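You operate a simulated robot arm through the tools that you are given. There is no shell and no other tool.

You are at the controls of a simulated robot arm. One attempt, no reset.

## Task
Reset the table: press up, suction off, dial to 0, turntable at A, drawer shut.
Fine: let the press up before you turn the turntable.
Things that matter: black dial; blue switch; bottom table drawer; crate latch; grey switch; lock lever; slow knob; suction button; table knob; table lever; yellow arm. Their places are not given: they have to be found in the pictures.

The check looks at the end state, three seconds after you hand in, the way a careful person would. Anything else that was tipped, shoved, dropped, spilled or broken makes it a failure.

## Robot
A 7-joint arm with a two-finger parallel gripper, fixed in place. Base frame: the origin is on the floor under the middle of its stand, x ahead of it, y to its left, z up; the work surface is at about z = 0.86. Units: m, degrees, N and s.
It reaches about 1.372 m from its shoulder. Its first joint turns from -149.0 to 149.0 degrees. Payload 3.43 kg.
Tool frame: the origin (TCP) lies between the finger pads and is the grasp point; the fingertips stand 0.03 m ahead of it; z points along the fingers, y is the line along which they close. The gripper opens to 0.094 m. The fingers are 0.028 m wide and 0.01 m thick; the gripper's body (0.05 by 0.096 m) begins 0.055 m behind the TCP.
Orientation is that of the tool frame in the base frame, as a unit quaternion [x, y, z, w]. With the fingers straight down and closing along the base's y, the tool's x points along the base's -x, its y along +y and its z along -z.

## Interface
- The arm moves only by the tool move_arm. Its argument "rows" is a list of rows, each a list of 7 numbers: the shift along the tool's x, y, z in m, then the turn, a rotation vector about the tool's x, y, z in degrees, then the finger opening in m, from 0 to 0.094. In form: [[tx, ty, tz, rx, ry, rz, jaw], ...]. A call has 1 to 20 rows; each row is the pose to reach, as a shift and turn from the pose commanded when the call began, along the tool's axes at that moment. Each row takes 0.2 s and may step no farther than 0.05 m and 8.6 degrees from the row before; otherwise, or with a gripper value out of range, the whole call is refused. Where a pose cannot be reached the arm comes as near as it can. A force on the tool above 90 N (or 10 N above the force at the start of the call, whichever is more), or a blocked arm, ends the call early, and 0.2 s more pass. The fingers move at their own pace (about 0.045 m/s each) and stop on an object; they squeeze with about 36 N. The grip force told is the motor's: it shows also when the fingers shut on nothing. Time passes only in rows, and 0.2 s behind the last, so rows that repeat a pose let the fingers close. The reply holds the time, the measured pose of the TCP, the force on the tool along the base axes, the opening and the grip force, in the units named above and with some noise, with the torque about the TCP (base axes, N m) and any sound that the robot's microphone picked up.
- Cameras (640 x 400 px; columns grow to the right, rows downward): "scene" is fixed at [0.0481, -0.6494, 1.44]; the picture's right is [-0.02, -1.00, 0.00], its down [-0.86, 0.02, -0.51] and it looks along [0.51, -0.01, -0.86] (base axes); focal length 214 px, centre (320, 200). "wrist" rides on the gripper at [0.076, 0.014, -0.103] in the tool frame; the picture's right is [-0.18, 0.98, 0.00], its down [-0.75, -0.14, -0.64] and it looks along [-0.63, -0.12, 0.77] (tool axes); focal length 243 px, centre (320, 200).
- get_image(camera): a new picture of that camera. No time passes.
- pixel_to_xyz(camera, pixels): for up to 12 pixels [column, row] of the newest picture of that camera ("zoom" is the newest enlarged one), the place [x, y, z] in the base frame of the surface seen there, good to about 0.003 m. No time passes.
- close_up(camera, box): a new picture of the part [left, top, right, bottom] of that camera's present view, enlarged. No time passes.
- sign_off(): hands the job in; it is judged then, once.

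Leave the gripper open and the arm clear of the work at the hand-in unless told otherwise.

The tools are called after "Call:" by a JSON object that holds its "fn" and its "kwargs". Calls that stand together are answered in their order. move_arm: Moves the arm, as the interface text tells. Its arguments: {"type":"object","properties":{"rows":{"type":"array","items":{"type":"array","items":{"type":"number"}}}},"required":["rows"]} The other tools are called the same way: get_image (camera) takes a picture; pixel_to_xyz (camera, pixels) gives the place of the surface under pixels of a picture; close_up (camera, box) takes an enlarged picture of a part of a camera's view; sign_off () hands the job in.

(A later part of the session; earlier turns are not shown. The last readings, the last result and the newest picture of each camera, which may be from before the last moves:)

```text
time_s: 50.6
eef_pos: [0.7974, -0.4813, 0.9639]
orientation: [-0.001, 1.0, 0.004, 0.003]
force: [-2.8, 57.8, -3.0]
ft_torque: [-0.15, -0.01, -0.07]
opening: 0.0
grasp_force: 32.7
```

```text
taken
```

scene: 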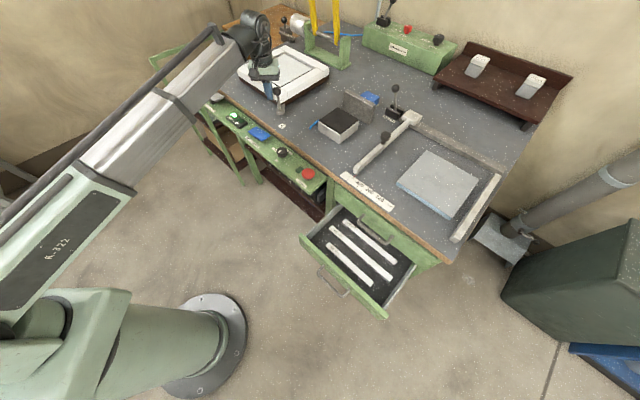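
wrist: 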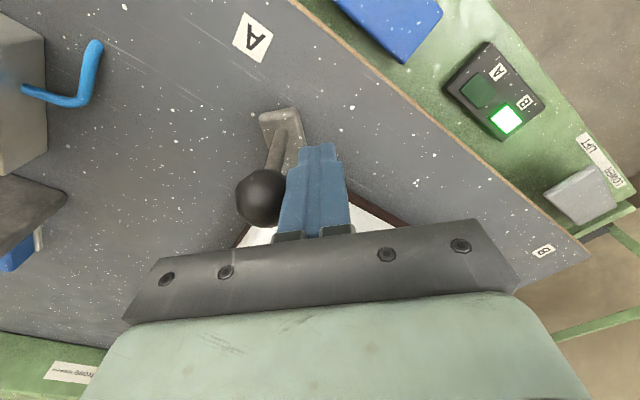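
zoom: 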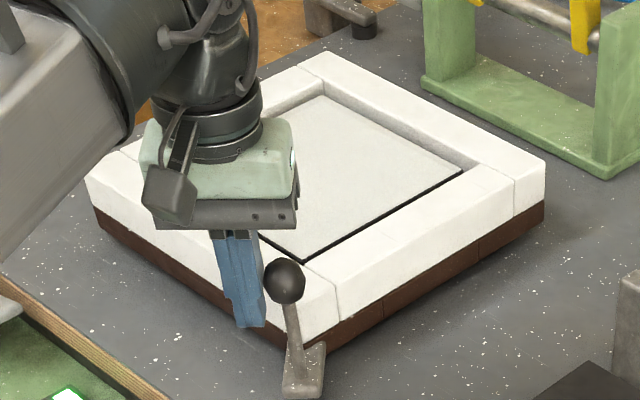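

The row was refused because one step was too long. I'll repeat the retreat with smaller steps.

Call:
{"fn": "move_arm", "kwargs": {"rows": [[0, 0.01, 0, 0, 0, 0, 0], [0, 0.03, 0, 0, 0, 0, 0], [0, 0.04, -0.04, 0, 0, 0, 0], [0.01, 0.05, -0.08, 0, 0, 0, 0], [0.03, 0.06, -0.12, 0, 0, 0, 0], [0.05, 0.07, -0.15, 0, 0, 0, 0], [0.08, 0.09, -0.17, 0, 0, 0, 0], [0.12, 0.11, -0.18, 0, 0, 0, 0], [0.16, 0.13, -0.18, 0, 0, 0, 0]]}}

Call:
{"fn": "get_image", "kwargs": {"camera": "scene"}}

Call:
{"fn": "close_up", "kwargs": {"camera": "scene", "box": [220, 35, 348, 115]}}

Call:
{"fn": "get_image", "kwargs": {"camera": "wrist"}}

```text
time_s: 52.6
eef_pos: [0.6418, -0.3584, 1.1355]
orientation: [0.002, 1.0, -0.005, 0.011]
force: [37.6, 1.9, -70.0]
ft_torque: [-2.15, -0.97, -1.22]
opening: 0.0
grasp_force: 32.6
out of reach, approached as far as the arm can: row 9
```

```text
taken
```

scene: 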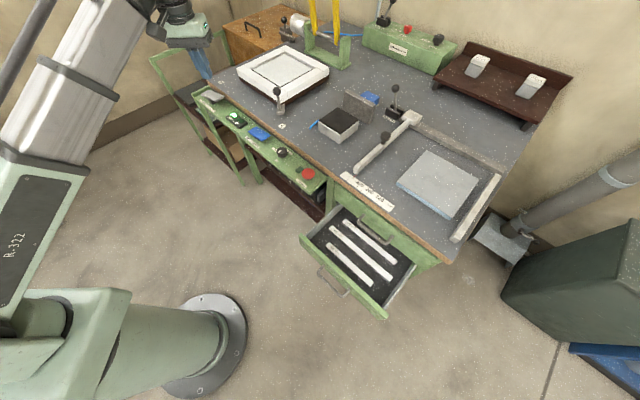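

```text
5.00 times, centred on (284, 75) of scene
```

zoom: 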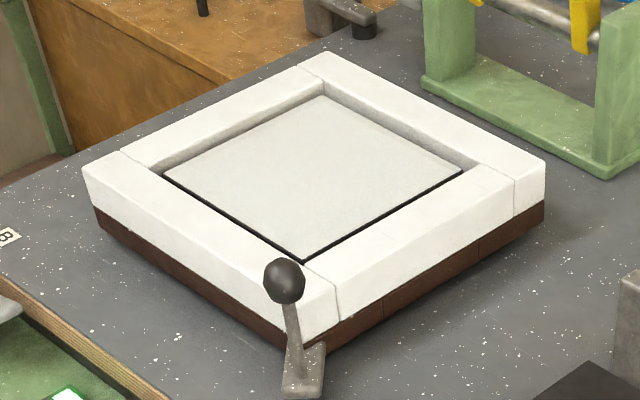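

```text
taken
```

wrist: 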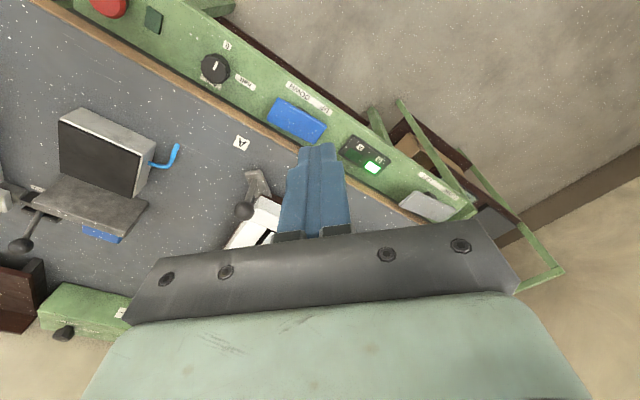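

The force reads 70 N in free air and the arm reports out of reach. It's folded too close to itself there, so I'll move back outward to relieve that.

Call:
{"fn": "move_arm", "kwargs": {"rows": [[-0.03, -0.01, 0, 0, 0, 0, 0], [-0.06, -0.03, 0, 0, 0, 0, 0], [-0.07, -0.05, 0, 0, 0, 0, 0]]}}

Call:
{"fn": "get_image", "kwargs": {"camera": "scene"}}

```text
time_s: 53.4
eef_pos: [0.7096, -0.4079, 1.1371]
orientation: [0.002, 1.0, -0.002, 0.002]
force: [-0.4, 1.0, 0.3]
ft_torque: [-0.01, -0.01, -0.04]
opening: 0.0
grasp_force: 33.3
```

```text
taken
```

scene: 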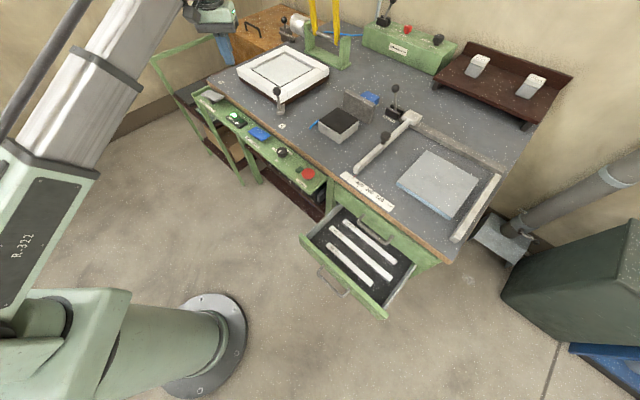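

The load is gone. Now I'll measure the frame corners and lever in the unobstructed scene view.

Call:
{"fn": "close_up", "kwargs": {"camera": "scene", "box": [220, 35, 348, 115]}}

Call:
{"fn": "pixel_to_xyz", "kwargs": {"camera": "zoom", "pixels": [[90, 168], [538, 160], [325, 58], [302, 305], [168, 172], [458, 168], [322, 99], [300, 256], [285, 280], [291, 385], [318, 375], [8, 237]]}}

Call:
{"fn": "close_up", "kwargs": {"camera": "scene", "box": [220, 90, 316, 150]}}

```text
5.00 times, centred on (284, 75) of scene
```

zoom: 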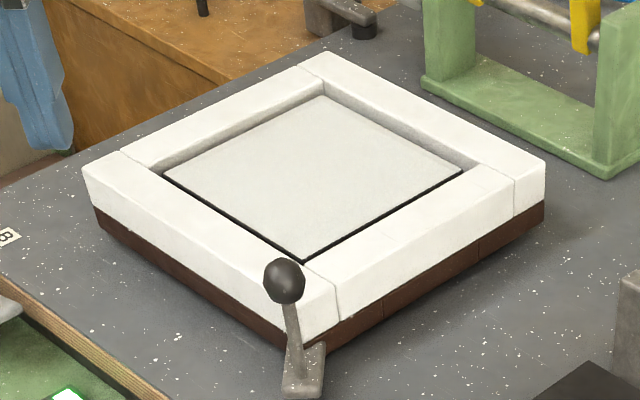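

```text
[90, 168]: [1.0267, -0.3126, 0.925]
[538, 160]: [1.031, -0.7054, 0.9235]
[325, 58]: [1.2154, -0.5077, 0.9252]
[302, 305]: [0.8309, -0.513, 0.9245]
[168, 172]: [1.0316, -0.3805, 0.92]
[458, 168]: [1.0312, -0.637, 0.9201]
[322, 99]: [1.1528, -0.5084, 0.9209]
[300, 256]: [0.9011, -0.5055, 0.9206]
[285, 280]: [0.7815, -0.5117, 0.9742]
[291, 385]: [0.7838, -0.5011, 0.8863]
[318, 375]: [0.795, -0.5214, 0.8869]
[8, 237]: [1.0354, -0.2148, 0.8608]
```

```text
6.67 times, centred on (268, 120) of scene
```

zoom: 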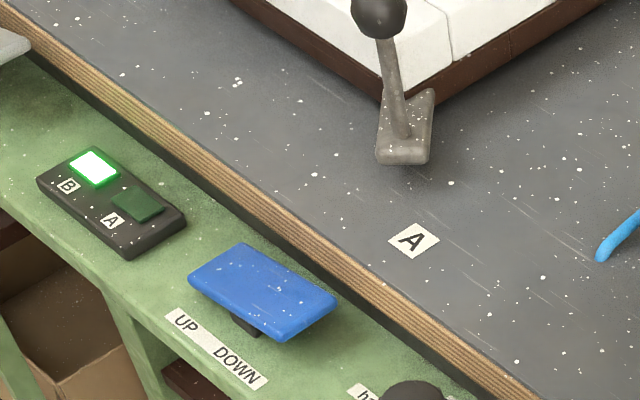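

The inner plate's diagonals lie along base x and y to within about 0.5°, and its centre is (1.030,-0.508). So the turntable is exactly a quarter turn from B, against its end stop, with the lever at the A side. I'll look at the lamp again later. Next is the drawer, so I'll measure its front, the handles and the closed drawer face.

Call:
{"fn": "close_up", "kwargs": {"camera": "scene", "box": [290, 170, 450, 330]}}

Call:
{"fn": "pixel_to_xyz", "kwargs": {"camera": "scene", "pixels": [[303, 240], [310, 248], [330, 262], [318, 270], [331, 284], [343, 296], [347, 292], [360, 295], [381, 316], [390, 310], [400, 288], [311, 241]]}}

Call:
{"fn": "pixel_to_xyz", "kwargs": {"camera": "scene", "pixels": [[361, 216], [365, 228], [377, 238], [390, 244], [392, 237], [345, 200], [345, 190], [400, 240], [430, 265], [340, 215], [405, 255], [437, 265]]}}

Call:
{"fn": "pixel_to_xyz", "kwargs": {"camera": "scene", "pixels": [[205, 345], [60, 320], [40, 240], [95, 180], [130, 65], [200, 20], [240, 340], [30, 350], [150, 350]]}}

```text
2.50 times, centred on (370, 250) of scene
```

zoom: 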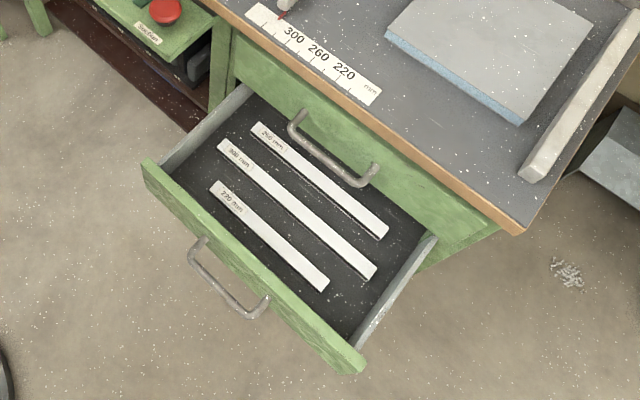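

```text
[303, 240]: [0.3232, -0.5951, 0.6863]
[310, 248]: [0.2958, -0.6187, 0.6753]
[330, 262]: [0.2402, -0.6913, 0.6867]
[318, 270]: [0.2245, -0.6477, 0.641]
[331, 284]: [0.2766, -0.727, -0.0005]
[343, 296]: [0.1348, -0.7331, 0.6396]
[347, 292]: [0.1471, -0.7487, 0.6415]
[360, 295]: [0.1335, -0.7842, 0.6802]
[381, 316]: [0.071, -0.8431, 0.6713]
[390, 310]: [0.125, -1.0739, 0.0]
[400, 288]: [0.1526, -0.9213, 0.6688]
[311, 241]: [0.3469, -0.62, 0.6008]
```

```text
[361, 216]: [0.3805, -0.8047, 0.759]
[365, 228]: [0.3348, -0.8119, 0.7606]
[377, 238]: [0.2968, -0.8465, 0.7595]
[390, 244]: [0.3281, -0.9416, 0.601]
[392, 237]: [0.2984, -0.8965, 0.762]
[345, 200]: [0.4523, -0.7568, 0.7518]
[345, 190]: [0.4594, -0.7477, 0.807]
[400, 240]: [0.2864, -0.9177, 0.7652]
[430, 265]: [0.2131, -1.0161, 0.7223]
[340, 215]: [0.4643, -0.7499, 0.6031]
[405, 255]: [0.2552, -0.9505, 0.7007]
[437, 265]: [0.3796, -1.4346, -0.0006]
```

```text
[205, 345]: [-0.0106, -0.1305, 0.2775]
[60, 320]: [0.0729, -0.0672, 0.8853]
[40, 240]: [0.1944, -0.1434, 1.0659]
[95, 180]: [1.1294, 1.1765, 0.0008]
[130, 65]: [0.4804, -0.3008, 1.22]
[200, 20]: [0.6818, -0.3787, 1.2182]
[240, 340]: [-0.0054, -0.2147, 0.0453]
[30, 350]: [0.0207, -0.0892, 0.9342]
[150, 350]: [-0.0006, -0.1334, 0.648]
```

In bench coordinates the drawer front face is at s≈0.647 and the closed drawer above is at s≈0.853, so it needs about 0.206 m of travel inward along (0.707,-0.707). I'll push on the front panel to the right of the handle (t≈-0.49) with a tilted tool so the gripper clears the bench edge. First I'll travel high over to there, turning the tool to face the drawer.

Call:
{"fn": "move_arm", "kwargs": {"rows": [[0.0263, -0.0365, 0.0109, 0, 0, 5.6, 0], [0.0525, -0.073, 0.0218, 0, 0, 11.2, 0], [0.0788, -0.1095, 0.0326, 0, 0, 16.9, 0], [0.105, -0.146, 0.0435, 0, 0, 22.5, 0], [0.1313, -0.1825, 0.0544, 0, 0, 28.1, 0], [0.1575, -0.219, 0.0653, 0, 0, 33.8, 0], [0.1838, -0.2555, 0.0761, 0, 0, 39.4, 0], [0.21, -0.292, 0.087, 0, 0, 45, 0], [0.2495, -0.3141, 0.087, 0, 0, 45, 0], [0.289, -0.3363, 0.087, 0, 0, 45, 0], [0.3285, -0.3584, 0.087, 0, 0, 45, 0], [0.368, -0.3805, 0.087, 0, 0, 45, 0], [0.4075, -0.4026, 0.087, 0, 0, 45, 0], [0.447, -0.4248, 0.087, 0, 0, 45, 0], [0.4865, -0.4469, 0.087, 0, 0, 45, 0], [0.526, -0.469, 0.087, 0, 0, 45, 0]]}}

Call:
{"fn": "get_image", "kwargs": {"camera": "scene"}}

Call:
{"fn": "get_image", "kwargs": {"camera": "wrist"}}

```text
time_s: 56.8
eef_pos: [0.1809, -0.8766, 1.0511]
orientation: [0.384, 0.923, 0.0, 0.003]
force: [0.2, 1.3, 0.4]
ft_torque: [-0.02, -0.02, -0.02]
opening: 0.0
grasp_force: 32.8
```

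```text
taken
```

scene: 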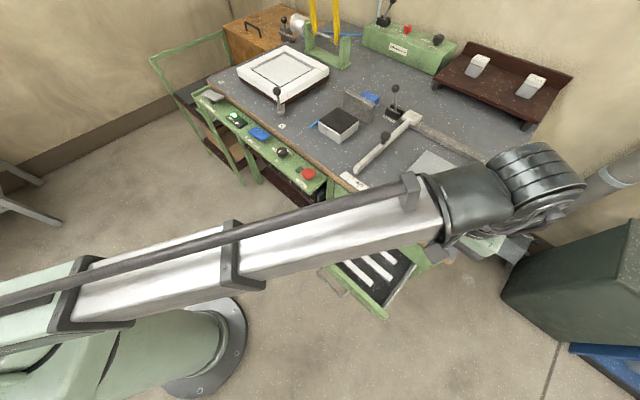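

```text
taken
```

wrist: 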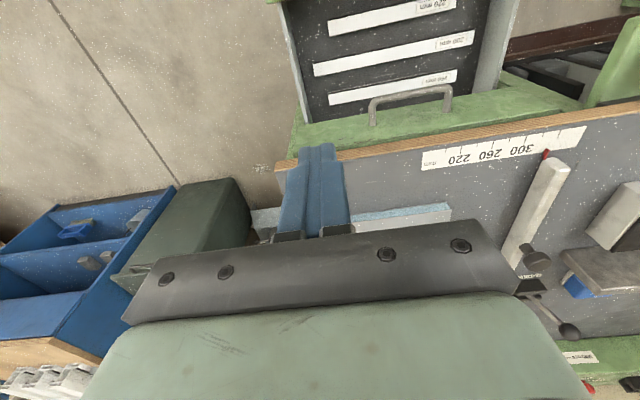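

I'm above the drawer's right part. Next I'll tilt the tool 35° so the fingers point inward and down, while backing off from the bench.

Call:
{"fn": "move_arm", "kwargs": {"rows": [[0.02, 0, 0, 0, -7, 0, 0], [0.04, 0, 0, 0, -14, 0, 0], [0.06, 0, 0, 0, -21, 0, 0], [0.08, 0, 0, 0, -28, 0, 0], [0.1, 0, 0, 0, -35, 0, 0]]}}

Call:
{"fn": "get_image", "kwargs": {"camera": "wrist"}}

Call:
{"fn": "get_image", "kwargs": {"camera": "scene"}}

```text
time_s: 58.0
eef_pos: [0.1106, -0.8051, 1.049]
orientation: [0.366, 0.879, -0.117, 0.281]
force: [-0.4, 0.0, 0.4]
ft_torque: [-0.01, -0.01, 0.01]
opening: 0.0
grasp_force: 33.3
```

```text
taken
```

wrist: 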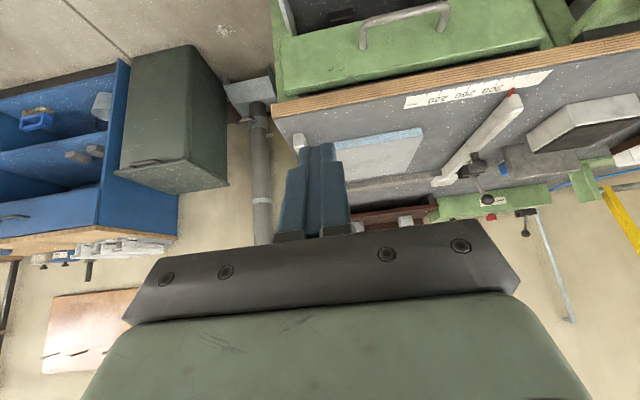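

```text
taken
```

scene: 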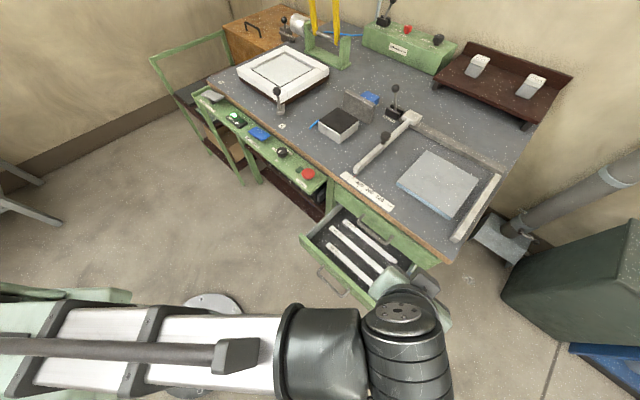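

The arm is well placed: s≈0.648, t≈-0.491, z 1.05, tilted 35°. I'll back off 7 cm more from the bench and lower in front of the drawer, keeping the fingertips about 5 cm in front of the panel.

Call:
{"fn": "move_arm", "kwargs": {"rows": [[0.0382, 0, 0.0139, 0, 0, 0, 0], [0.0765, 0, 0.0278, 0, 0, 0, 0], [0.1147, 0, 0.0417, 0, 0, 0, 0], [0.1396, 0, 0.0772, 0, 0, 0, 0], [0.1644, 0, 0.1127, 0, 0, 0, 0], [0.1893, 0, 0.1481, 0, 0, 0, 0], [0.2142, 0, 0.1836, 0, 0, 0, 0]]}}

Call:
{"fn": "get_image", "kwargs": {"camera": "wrist"}}

Call:
{"fn": "get_image", "kwargs": {"camera": "scene"}}

```text
time_s: 59.6
eef_pos: [0.0644, -0.7557, 0.7726]
orientation: [0.366, 0.88, -0.116, 0.281]
force: [0.2, 0.0, -0.7]
ft_torque: [-0.02, 0.01, 0.04]
opening: 0.0002
grasp_force: 33.1
```

```text
taken
```

wrist: 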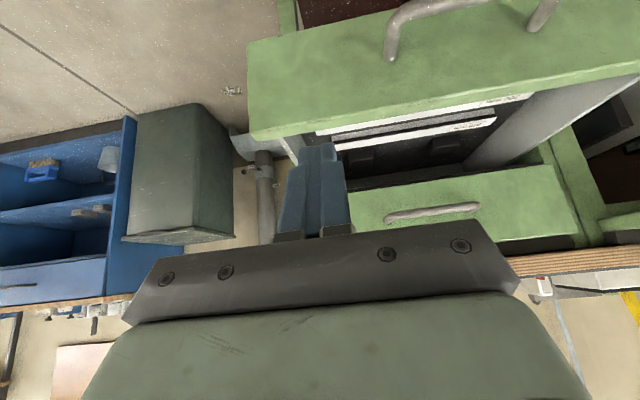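

```text
taken
```

scene: 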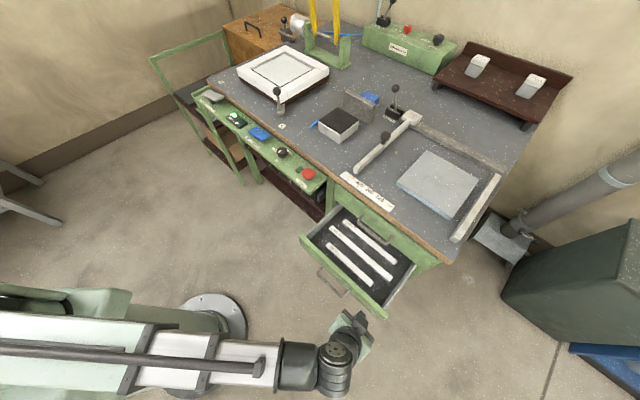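

I can see the drawer's front panel from outside, with its right end at (250,130). I'll check the panel's exact place here before lowering.

Call:
{"fn": "pixel_to_xyz", "kwargs": {"camera": "wrist", "pixels": [[255, 120], [300, 100], [300, 130], [330, 80], [260, 60], [330, 35], [390, 55], [440, 5], [400, 215], [370, 230], [580, 200]]}}

Call:
{"fn": "close_up", "kwargs": {"camera": "scene", "box": [290, 200, 450, 400]}}

```text
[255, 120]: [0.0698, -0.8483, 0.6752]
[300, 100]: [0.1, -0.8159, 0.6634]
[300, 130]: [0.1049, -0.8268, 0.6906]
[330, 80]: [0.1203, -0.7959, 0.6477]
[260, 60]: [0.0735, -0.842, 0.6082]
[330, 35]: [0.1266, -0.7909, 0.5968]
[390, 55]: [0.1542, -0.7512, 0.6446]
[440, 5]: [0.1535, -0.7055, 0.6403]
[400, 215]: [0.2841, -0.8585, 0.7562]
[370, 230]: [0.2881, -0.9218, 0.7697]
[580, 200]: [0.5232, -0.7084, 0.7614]
```

```text
2.00 times, centred on (370, 300) of scene
```

zoom: 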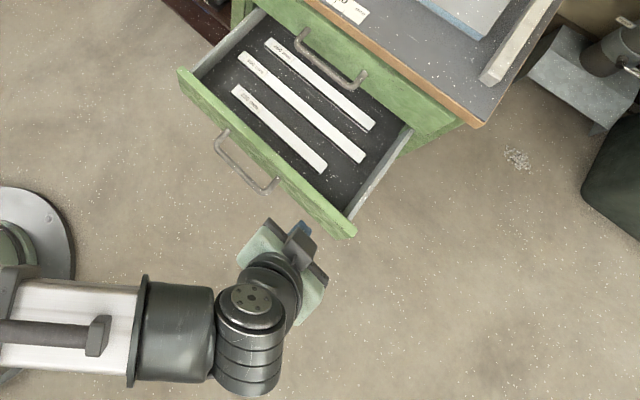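

The panel face is at s≈0.648 and spans z≈0.60 to 0.687. I'll lower 10 cm so the fingertips are at mid-height of the panel, still about 4 cm in front of it.

Call:
{"fn": "move_arm", "kwargs": {"rows": [[0.0191, 0, 0.0273, 0, 0, 0, 0], [0.0383, 0, 0.0546, 0, 0, 0, 0], [0.0574, 0, 0.0819, 0, 0, 0, 0]]}}

Call:
{"fn": "get_image", "kwargs": {"camera": "wrist"}}

```text
time_s: 60.4
eef_pos: [0.0629, -0.7581, 0.6736]
orientation: [0.366, 0.88, -0.117, 0.28]
force: [-1.2, 0.8, 0.6]
ft_torque: [0.01, 0.02, 0.03]
opening: 0.0001
grasp_force: 33.4
```

```text
taken
```

wrist: 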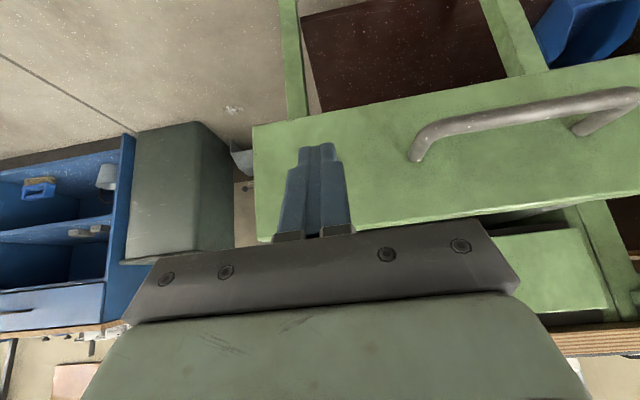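

The fingertips face the panel between its right end and the handle. I'll push inward slowly along the drawer's travel, 10 cm first.

Call:
{"fn": "move_arm", "kwargs": {"rows": [[-0.0123, 0, 0.0086, 0, 0, 0, 0], [-0.0246, 0, 0.0172, 0, 0, 0, 0], [-0.0328, 0, 0.023, 0, 0, 0, 0], [-0.041, 0, 0.0287, 0, 0, 0, 0], [-0.0491, 0, 0.0344, 0, 0, 0, 0], [-0.0573, 0, 0.0402, 0, 0, 0, 0], [-0.0655, 0, 0.0459, 0, 0, 0, 0], [-0.0737, 0, 0.0517, 0, 0, 0, 0], [-0.0819, 0, 0.0574, 0, 0, 0, 0]]}}

Call:
{"fn": "get_image", "kwargs": {"camera": "scene"}}

```text
time_s: 62.4
eef_pos: [0.1342, -0.8282, 0.6749]
orientation: [0.367, 0.879, -0.116, 0.281]
force: [-1.0, 0.9, 0.8]
ft_torque: [0.0, -0.02, -0.02]
opening: 0.0001
grasp_force: 33.2
```

```text
taken
```

scene: 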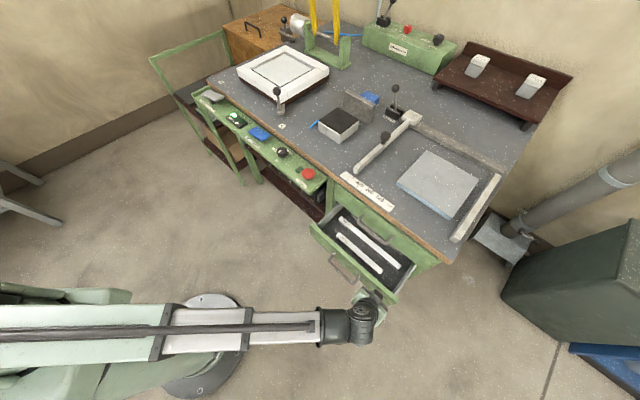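

The drawer is sliding in with only a small force. I'll continue for another 13 cm at the same slow pace.

Call:
{"fn": "move_arm", "kwargs": {"rows": [[-0.0082, 0, 0.0057, 0, 0, 0, 0], [-0.0164, 0, 0.0115, 0, 0, 0, 0], [-0.0246, 0, 0.0172, 0, 0, 0, 0], [-0.0328, 0, 0.023, 0, 0, 0, 0], [-0.041, 0, 0.0287, 0, 0, 0, 0], [-0.0491, 0, 0.0344, 0, 0, 0, 0], [-0.0573, 0, 0.0402, 0, 0, 0, 0], [-0.0655, 0, 0.0459, 0, 0, 0, 0], [-0.0737, 0, 0.0517, 0, 0, 0, 0], [-0.0819, 0, 0.0574, 0, 0, 0, 0], [-0.0901, 0, 0.0631, 0, 0, 0, 0], [-0.0983, 0, 0.0689, 0, 0, 0, 0], [-0.1065, 0, 0.0746, 0, 0, 0, 0]]}}

Call:
{"fn": "get_image", "kwargs": {"camera": "scene"}}

Call:
{"fn": "get_image", "kwargs": {"camera": "wrist"}}

```text
time_s: 65.2
eef_pos: [0.2257, -0.9202, 0.6779]
orientation: [0.365, 0.88, -0.116, 0.282]
force: [0.2, 0.4, 0.2]
ft_torque: [-0.01, 0.0, 0.01]
opening: 0.0
grasp_force: 32.5
```

```text
taken
```

scene: 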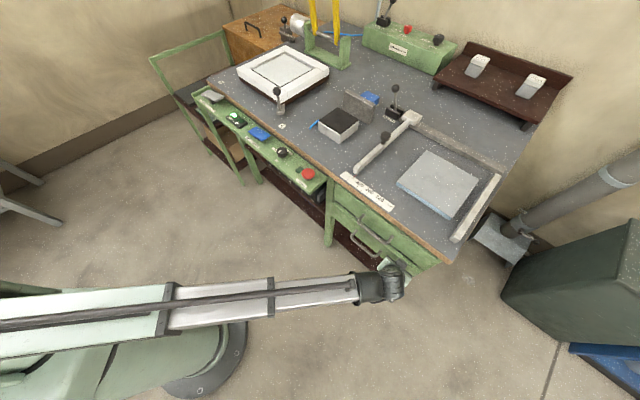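

```text
taken
```

wrist: 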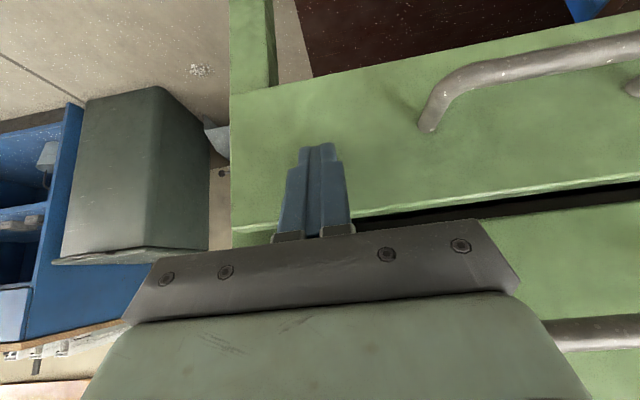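

The drawer is almost closed. I'll measure how far the bottom front is from flush with the drawer above.

Call:
{"fn": "pixel_to_xyz", "kwargs": {"camera": "wrist", "pixels": [[400, 150], [270, 180], [500, 120], [380, 205], [600, 225], [560, 260], [600, 270], [450, 200], [560, 310]]}}

Call:
{"fn": "close_up", "kwargs": {"camera": "scene", "box": [310, 170, 470, 290]}}

```text
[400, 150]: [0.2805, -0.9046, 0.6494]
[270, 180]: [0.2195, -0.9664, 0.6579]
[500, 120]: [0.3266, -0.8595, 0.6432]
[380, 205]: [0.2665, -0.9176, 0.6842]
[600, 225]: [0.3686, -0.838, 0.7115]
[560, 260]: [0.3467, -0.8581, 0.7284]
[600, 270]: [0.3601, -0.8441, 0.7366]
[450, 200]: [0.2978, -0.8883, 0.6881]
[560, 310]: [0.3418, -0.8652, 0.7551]
```

```text
3.33 times, centred on (390, 230) of scene
```

zoom: 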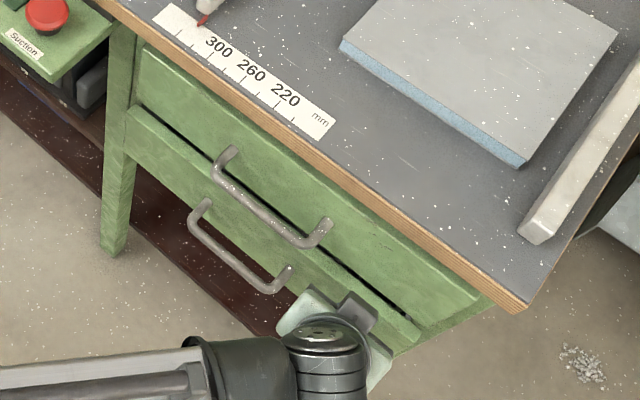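

The bottom front is at s≈0.8385 and the top drawer's face is at about 0.852, so about 13–14 mm remain. I'll push the rest in small steps.

Call:
{"fn": "move_arm", "kwargs": {"rows": [[-0.0033, 0, 0.0023, 0, 0, 0, 0], [-0.0066, 0, 0.0046, 0, 0, 0, 0], [-0.009, 0, 0.0063, 0, 0, 0, 0], [-0.0106, 0, 0.0075, 0, 0, 0, 0]]}}

Call:
{"fn": "get_image", "kwargs": {"camera": "wrist"}}

Call:
{"fn": "pixel_to_xyz", "kwargs": {"camera": "wrist", "pixels": [[400, 150], [270, 180], [500, 120], [600, 225], [560, 260], [600, 270]]}}

```text
time_s: 66.2
eef_pos: [0.235, -0.9291, 0.6767]
orientation: [0.366, 0.88, -0.116, 0.281]
force: [0.7, 0.3, 0.4]
ft_torque: [0.0, -0.02, 0.0]
opening: 0.0002
grasp_force: 33.3
```

```text
taken
```

wrist: 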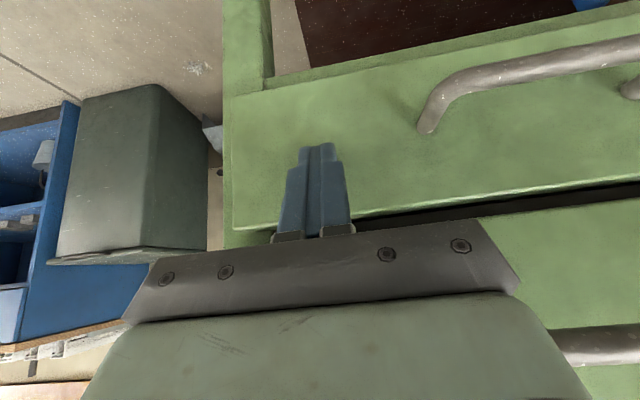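

```text
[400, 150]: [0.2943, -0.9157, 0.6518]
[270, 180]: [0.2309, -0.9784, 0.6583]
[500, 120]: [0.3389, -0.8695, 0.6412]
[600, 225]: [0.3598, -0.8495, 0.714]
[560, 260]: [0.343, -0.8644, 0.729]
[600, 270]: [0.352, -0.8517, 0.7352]
```

The bottom face now reads s≈0.855, level with the top face at about 0.853, but I haven't felt a stop yet. I'll press 4 mm more gently to make sure it's seated.

Call:
{"fn": "move_arm", "kwargs": {"rows": [[-0.0012, 0, 0.0009, 0, 0, 0, 0], [-0.0025, 0, 0.0017, 0, 0, 0, 0], [-0.0033, 0, 0.0023, 0, 0, 0, 0]]}}

Call:
{"fn": "get_image", "kwargs": {"camera": "wrist"}}

Call:
{"fn": "pixel_to_xyz", "kwargs": {"camera": "wrist", "pixels": [[400, 150], [270, 180], [500, 120], [600, 225], [560, 260], [600, 270]]}}

```text
time_s: 67.0
eef_pos: [0.2373, -0.9308, 0.6774]
orientation: [0.366, 0.88, -0.115, 0.279]
force: [-8.5, 9.0, 4.1]
ft_torque: [0.11, 0.0, 0.05]
opening: 0.0
grasp_force: 32.9
```

```text
taken
```

wrist: 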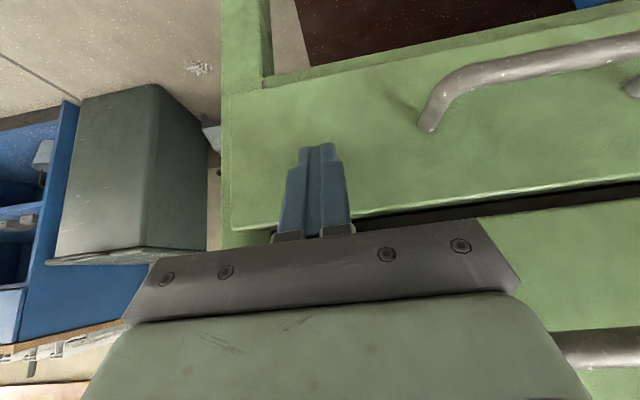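

```text
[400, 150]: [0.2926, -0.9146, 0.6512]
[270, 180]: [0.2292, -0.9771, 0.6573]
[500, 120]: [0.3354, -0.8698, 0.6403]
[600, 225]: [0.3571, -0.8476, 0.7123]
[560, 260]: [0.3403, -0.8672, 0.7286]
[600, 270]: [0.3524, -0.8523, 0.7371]
```

There's now 12 N of reaction, so the drawer is against its stop and shut. I'll back straight out and rise.

Call:
{"fn": "move_arm", "kwargs": {"rows": [[0.0246, 0, -0.0172, 0, 0, 0, 0], [0.0573, 0, -0.0402, 0, 0, 0, 0], [0.0901, 0, -0.0631, 0, 0, 0, 0], [0.1228, 0, -0.0861, 0, 0, 0, 0], [0.097, 0, -0.123, 0, 0, 0, 0], [0.0712, 0, -0.1599, 0, 0, 0, 0], [0.0454, 0, -0.1968, 0, 0, 0, 0], [0.0196, 0, -0.2337, 0, 0, 0, 0], [-0.0062, 0, -0.2706, 0, 0, 0, 0], [-0.032, 0, -0.3075, 0, 0, 0, 0], [-0.0578, 0, -0.3444, 0, 0, 0, 0], [-0.0836, 0, -0.3813, 0, 0, 0, 0]]}}

Call:
{"fn": "get_image", "kwargs": {"camera": "scene"}}

Call:
{"fn": "close_up", "kwargs": {"camera": "scene", "box": [310, 170, 470, 290]}}

Call:
{"fn": "close_up", "kwargs": {"camera": "scene", "box": [190, 80, 318, 180]}}

```text
time_s: 69.6
eef_pos: [0.1289, -0.8215, 1.0368]
orientation: [0.366, 0.88, -0.116, 0.28]
force: [0.4, 0.8, -0.5]
ft_torque: [0.0, 0.02, 0.0]
opening: 0.0002
grasp_force: 32.8
```

```text
taken
```

scene: 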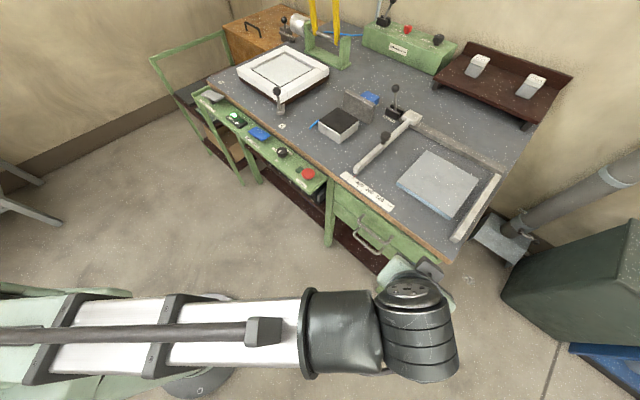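

```text
3.33 times, centred on (390, 230) of scene
```

zoom: 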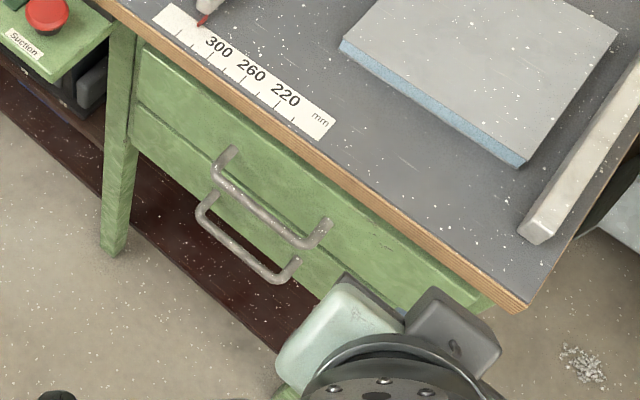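

```text
4.00 times, centred on (254, 130) of scene
```

zoom: 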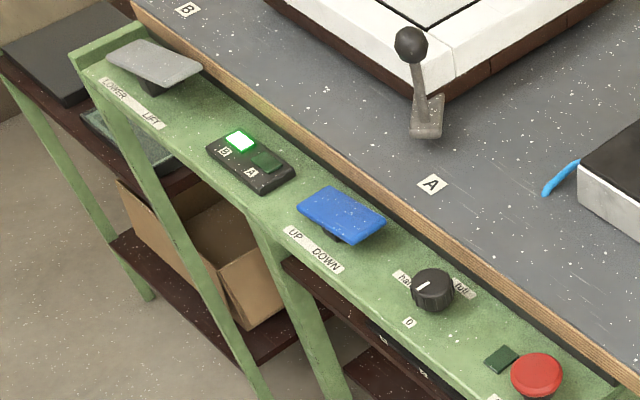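

The drawer is flush. The pointer of the dial looks a few degrees short of dead-on "0" in this oblique view, and the lamp still shows B, so I'll go back over the panel for a close check. First I'll take out the tilt.

Call:
{"fn": "move_arm", "kwargs": {"rows": [[-0.0131, 0, 0.0092, 0, 7, 0, 0], [-0.0262, 0, 0.0184, 0, 14, 0, 0], [-0.0393, 0, 0.0275, 0, 21, 0, 0], [-0.0524, 0, 0.0367, 0, 28, 0, 0], [-0.0655, 0, 0.0459, 0, 35, 0, 0]]}}

```text
time_s: 70.8
eef_pos: [0.1849, -0.8798, 1.0364]
orientation: [0.384, 0.923, -0.001, 0.002]
force: [0.0, -0.3, 0.6]
ft_torque: [-0.02, 0.0, -0.02]
opening: 0.0
grasp_force: 32.5
```

Next I'll travel back over the dial at a safe height, keeping slightly outward.

Call:
{"fn": "move_arm", "kwargs": {"rows": [[-0.0225, 0.0377, 0, 0, 0, 0, 0], [-0.045, 0.0755, 0, 0, 0, 0, 0], [-0.0675, 0.1132, 0, 0, 0, 0, 0], [-0.09, 0.1509, 0, 0, 0, 0, 0], [-0.09, 0.1887, 0, 0, 0, 0, 0.02], [-0.09, 0.2264, 0, 0, 0, 0, 0.04], [-0.09, 0.2641, 0, 0, 0, 0, 0.06], [-0.09, 0.3019, 0, 0, 0, 0, 0.06], [-0.09, 0.3396, 0, 0, 0, 0, 0.06], [-0.09, 0.3773, 0, 0, 0, 0, 0.06], [-0.09, 0.4151, 0, 0, 0, 0, 0.06], [-0.09, 0.4528, 0, 0, 0, 0, 0.06], [-0.079, 0.4905, 0.012, 0, 0, 0, 0.06], [-0.068, 0.5283, 0.024, 0, 0, 0, 0.06], [-0.057, 0.566, 0.036, 0, 0, 0, 0.06]]}}

Call:
{"fn": "get_image", "kwargs": {"camera": "wrist"}}

Call:
{"fn": "close_up", "kwargs": {"camera": "wrist", "box": [265, 30, 377, 130]}}

```text
time_s: 74.0
eef_pos: [0.6283, -0.5232, 1.0]
orientation: [0.385, 0.923, -0.001, 0.004]
force: [0.5, -0.4, -1.0]
ft_torque: [-0.03, -0.01, 0.05]
opening: 0.0598
grasp_force: 0.0
```

```text
taken
```

wrist: 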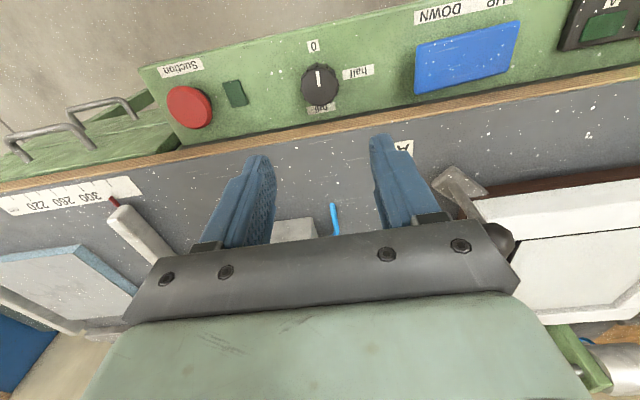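

```text
4.00 times, centred on (321, 80) of wrist
```

zoom: 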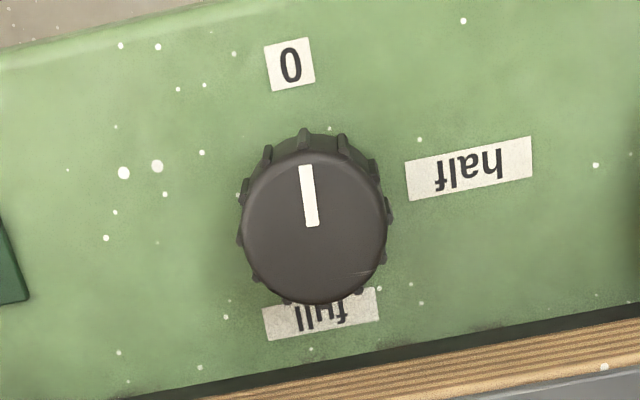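

The pointer lines up with "0" within 1–2° in this square-on view, so the dial is fine. I'll take a closer look at the A/B lamp unit and the lever from the scene camera.

Call:
{"fn": "close_up", "kwargs": {"camera": "scene", "box": [215, 100, 263, 130]}}

Call:
{"fn": "close_up", "kwargs": {"camera": "scene", "box": [255, 80, 303, 132]}}

Call:
{"fn": "get_image", "kwargs": {"camera": "scene"}}

```text
13.33 times, centred on (239, 115) of scene
```

zoom: 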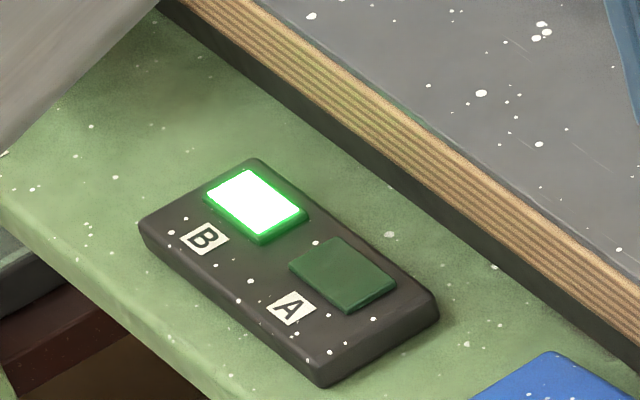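

```text
7.69 times, centred on (279, 106) of scene
```

zoom: 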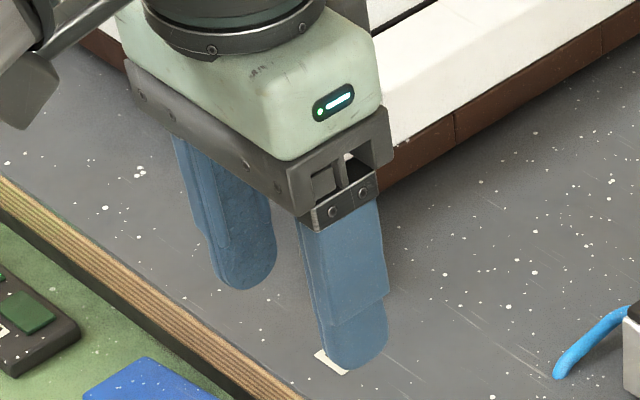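

```text
taken
```

scene: 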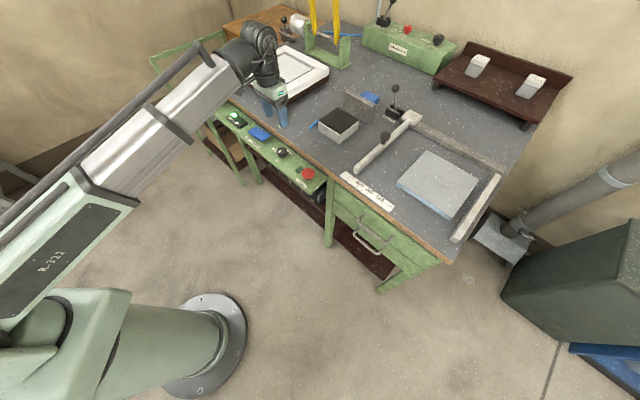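

All five items are physically in place. The lever is at the A stop, exactly a quarter turn from B. The B lamp never went off, even mid-turn, so it isn't following the table. I'll raise the arm clear, open the gripper fully and do a last check.

Call:
{"fn": "move_arm", "kwargs": {"rows": [[0, 0, -0.03, 0, 0, 0, 0.08], [-0.01, 0, -0.06, 0, 0, 0, 0.094], [-0.02, 0, -0.09, 0, 0, 0, 0.094], [-0.02, 0, -0.12, 0, 0, 0, 0.094], [-0.02, 0, -0.12, 0, 0, 0, 0.094]]}}

Call:
{"fn": "get_image", "kwargs": {"camera": "scene"}}

Call:
{"fn": "get_image", "kwargs": {"camera": "wrist"}}

Call:
{"fn": "close_up", "kwargs": {"camera": "scene", "box": [190, 0, 350, 100]}}

Call:
{"fn": "close_up", "kwargs": {"camera": "scene", "box": [200, 80, 328, 180]}}

Call:
{"fn": "close_up", "kwargs": {"camera": "scene", "box": [310, 170, 470, 300]}}

```text
time_s: 75.2
eef_pos: [0.6427, -0.5352, 1.121]
orientation: [0.385, 0.923, -0.001, 0.003]
force: [0.5, -0.3, -0.2]
ft_torque: [0.0, 0.04, 0.03]
opening: 0.094
grasp_force: 0.1
```

```text
taken
```

scene: 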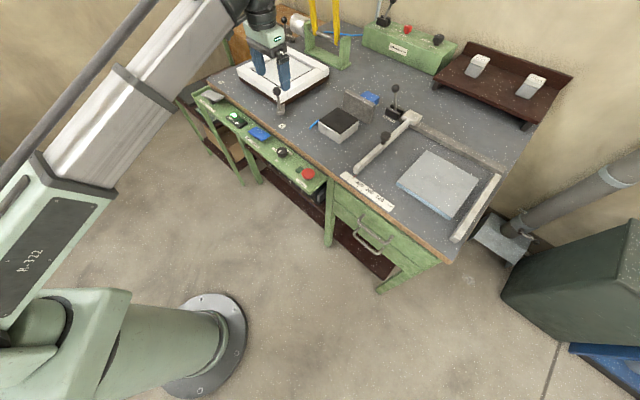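

```text
taken
```

wrist: 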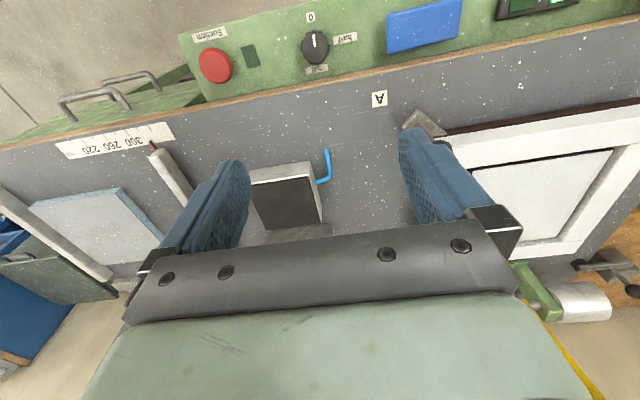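

```text
4.00 times, centred on (270, 50) of scene
```

zoom: 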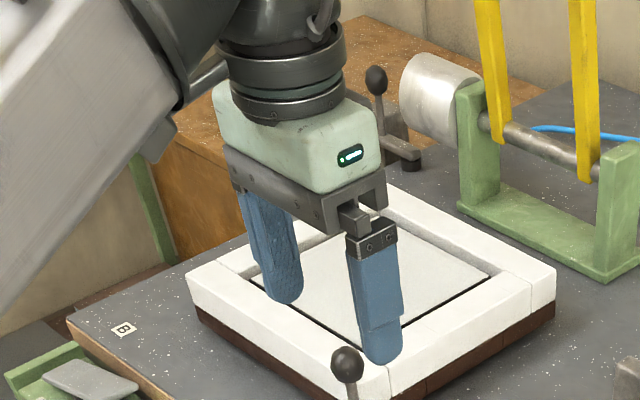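

```text
4.00 times, centred on (264, 130) of scene
```

zoom: 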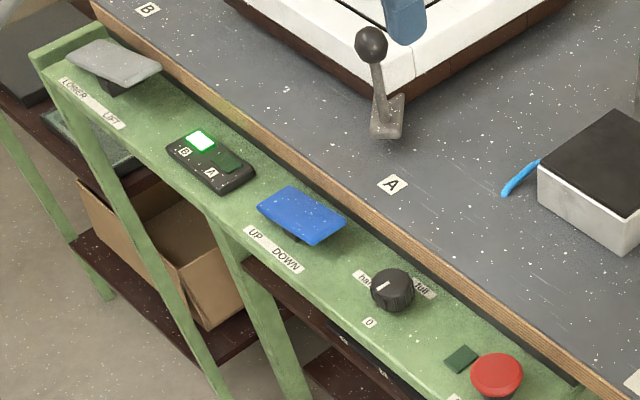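

```text
3.08 times, centred on (390, 235) of scene
```

zoom: 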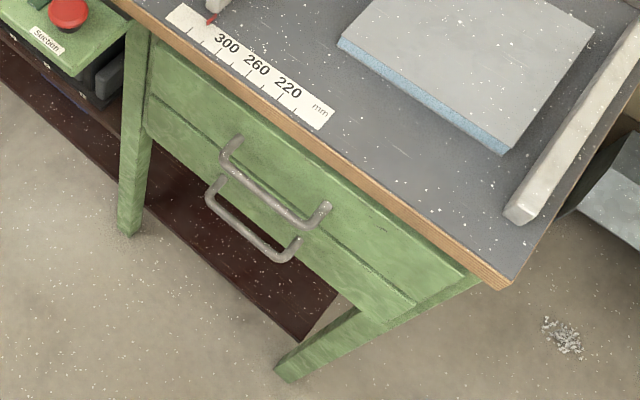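

The drawer is flush, suction is dark and the press is up. The dial mark looks slightly turned in this oblique picture, so I'll zoom in on it from both cameras and measure its direction.

Call:
{"fn": "close_up", "kwargs": {"camera": "scene", "box": [266, 140, 298, 165]}}

Call:
{"fn": "close_up", "kwargs": {"camera": "wrist", "box": [290, 5, 354, 80]}}

```text
16.00 times, centred on (282, 152) of scene
```

zoom: 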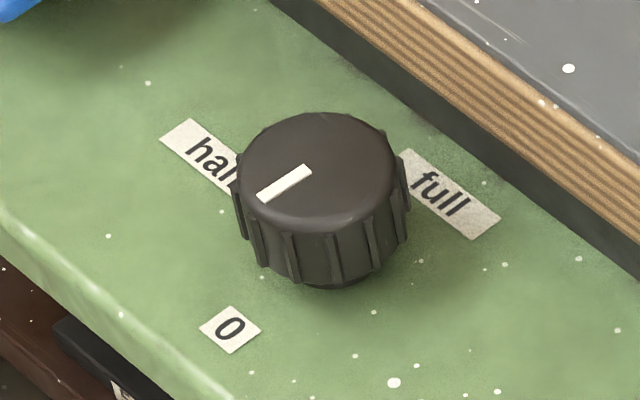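

```text
5.33 times, centred on (322, 42) of wrist
```

zoom: 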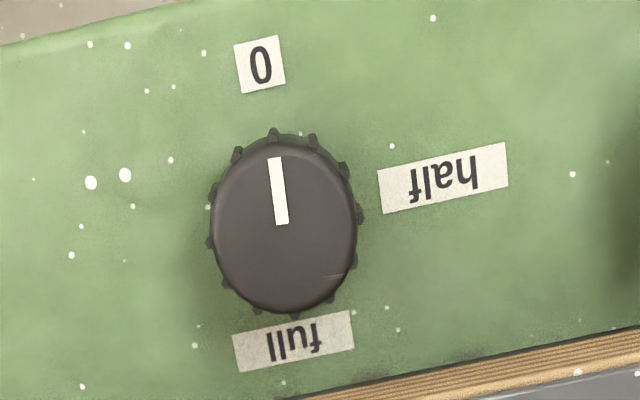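

The wrist view puts the pointer at about 133° and the scene view at about 129–131°, against "0" at 135°, so it's a few degrees short. I'll re-grip the dial and bring it the last few degrees. First I'll hover above it.

Call:
{"fn": "move_arm", "kwargs": {"rows": [[0.012, -0.0007, 0.04, 0, 0, 0, 0.06], [0.0235, -0.0013, 0.08, 0, 0, 0, 0.06], [0.0235, -0.0013, 0.12, 0, 0, 0, 0.06], [0.0235, -0.0013, 0.16, 0, 0, 0, 0.06], [0.0235, -0.0013, 0.2, 0, 0, 0, 0.06], [0.0235, -0.0013, 0.23, 0, 0, 0, 0.06]]}}

Call:
{"fn": "get_image", "kwargs": {"camera": "wrist"}}

Call:
{"fn": "close_up", "kwargs": {"camera": "wrist", "box": [270, 70, 382, 190]}}

```text
time_s: 76.6
eef_pos: [0.6248, -0.5214, 0.8919]
orientation: [0.385, 0.923, 0.0, 0.004]
force: [-0.1, 0.5, -0.3]
ft_torque: [-0.04, -0.01, -0.04]
opening: 0.0601
grasp_force: 0.1
```

```text
taken
```

wrist: 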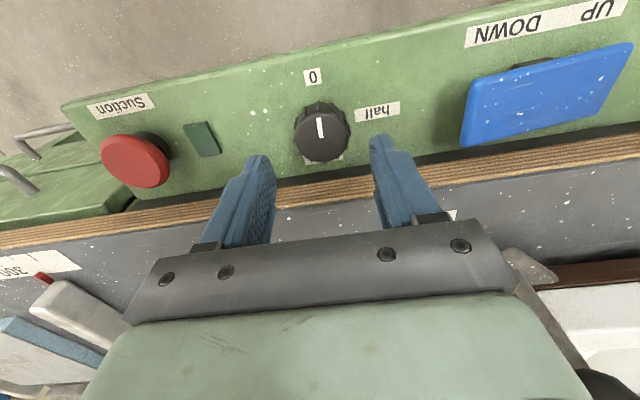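

```text
3.33 times, centred on (326, 130) of wrist
```

zoom: 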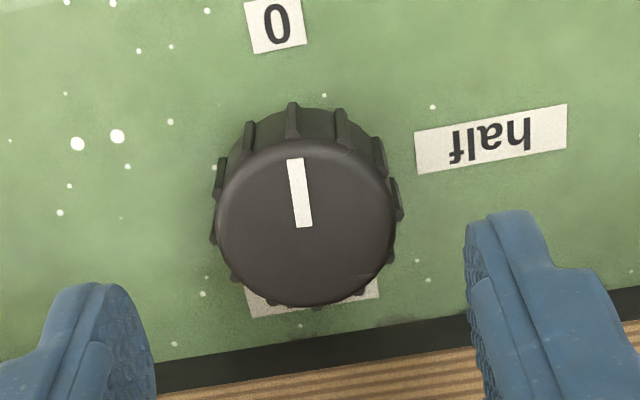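

The mark is about 2–3° short of straight at "0". I'll lower, grip, turn 3.5° counter-clockwise, release and rise.

Call:
{"fn": "move_arm", "kwargs": {"rows": [[0, 0, 0.015, 0, 0, 0, 0.06], [0, 0.0005, 0.03, 0, 0, 0, 0.06], [0, 0.001, 0.039, 0, 0, 0, 0.06], [0, 0.001, 0.039, 0, 0, 0, 0.03], [0, 0.001, 0.039, 0, 0, 0, 0.02], [0, 0.001, 0.039, 0, 0, 0, 0.02], [0, 0.001, 0.039, 0, 0, -1.7, 0.02], [0, 0.001, 0.039, 0, 0, -3.5, 0.02], [0, 0.001, 0.039, 0, 0, -3.5, 0.02]]}}

Call:
{"fn": "get_image", "kwargs": {"camera": "wrist"}}

Call:
{"fn": "close_up", "kwargs": {"camera": "wrist", "box": [256, 70, 384, 210]}}

```text
time_s: 78.6
eef_pos: [0.6255, -0.5202, 0.853]
orientation: [0.356, 0.934, -0.001, 0.003]
force: [12.2, 3.3, 0.6]
ft_torque: [0.52, -0.1, -0.52]
opening: 0.0373
grasp_force: 45.6
```

```text
taken
```

wrist: 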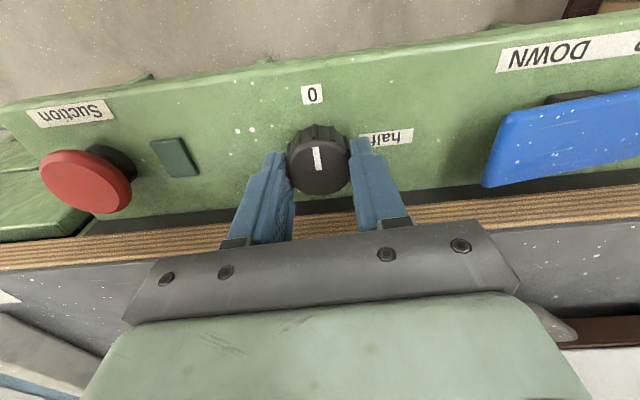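

```text
2.86 times, centred on (320, 140) of wrist
```

zoom: 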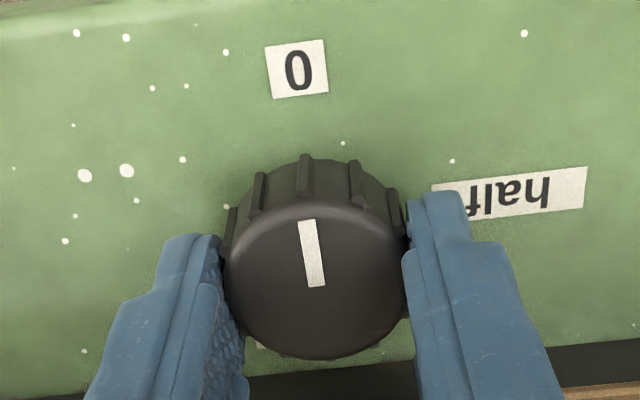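

The torque about the dial's axis is now -0.52 N·m (it turned freely before), so the dial is against its "0" end stop. I'll release and rise clear.

Call:
{"fn": "move_arm", "kwargs": {"rows": [[0, 0, 0, 0, 0, 0, 0.045], [0, 0, 0, 0, 0, 0, 0.06], [0, 0, 0, 0, 0, 0, 0.06], [0, 0, -0.03, 0, 0, 0, 0.06], [0, 0, -0.07, 0, 0, 0, 0.06], [0, 0, -0.11, 0, 0, 0, 0.08], [0, 0, -0.15, 0, 0, 0, 0.094], [-0.01, 0, -0.19, 0, 0, 0, 0.094], [-0.02, 0, -0.23, 0, 0, 0, 0.094], [-0.02, 0, -0.27, 0, 0, 0, 0.094]]}}

Call:
{"fn": "get_image", "kwargs": {"camera": "scene"}}

Call:
{"fn": "get_image", "kwargs": {"camera": "wrist"}}

Call:
{"fn": "close_up", "kwargs": {"camera": "wrist", "box": [290, 5, 354, 80]}}

Call:
{"fn": "close_up", "kwargs": {"camera": "scene", "box": [200, 80, 328, 180]}}

```text
time_s: 80.8
eef_pos: [0.6385, -0.5339, 1.1234]
orientation: [0.357, 0.934, -0.001, 0.002]
force: [-0.7, -0.3, 1.1]
ft_torque: [0.04, 0.01, -0.02]
opening: 0.0939
grasp_force: 0.1
```

```text
taken
```

scene: 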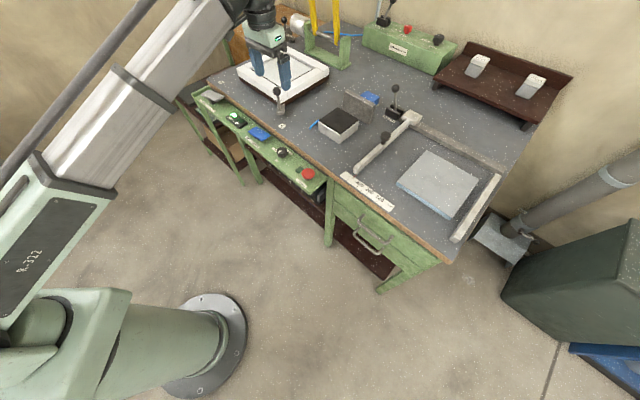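

```text
taken
```

wrist: 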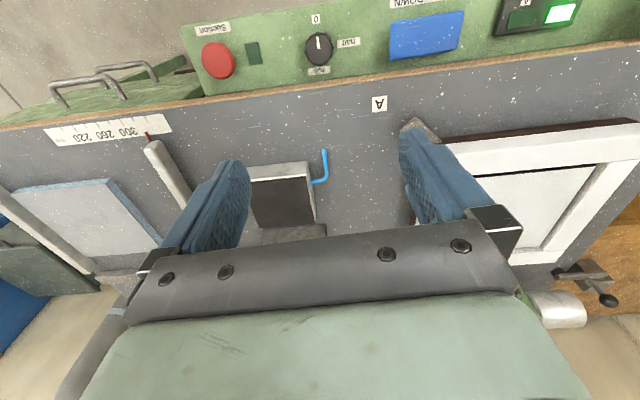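

```text
5.33 times, centred on (322, 42) of wrist
```

zoom: 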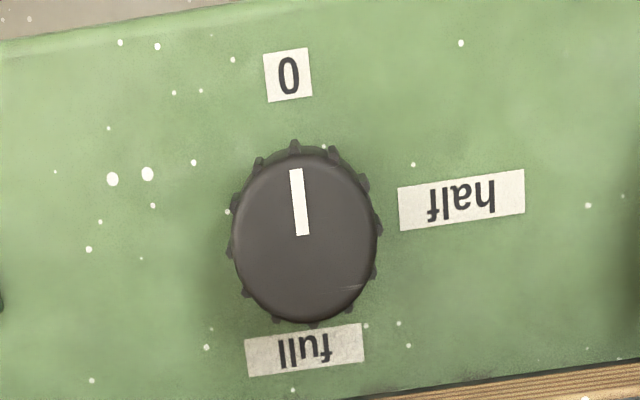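

```text
4.00 times, centred on (264, 130) of scene
```

zoom: 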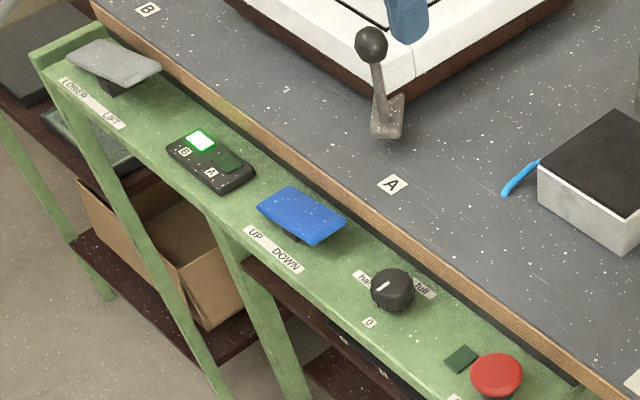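

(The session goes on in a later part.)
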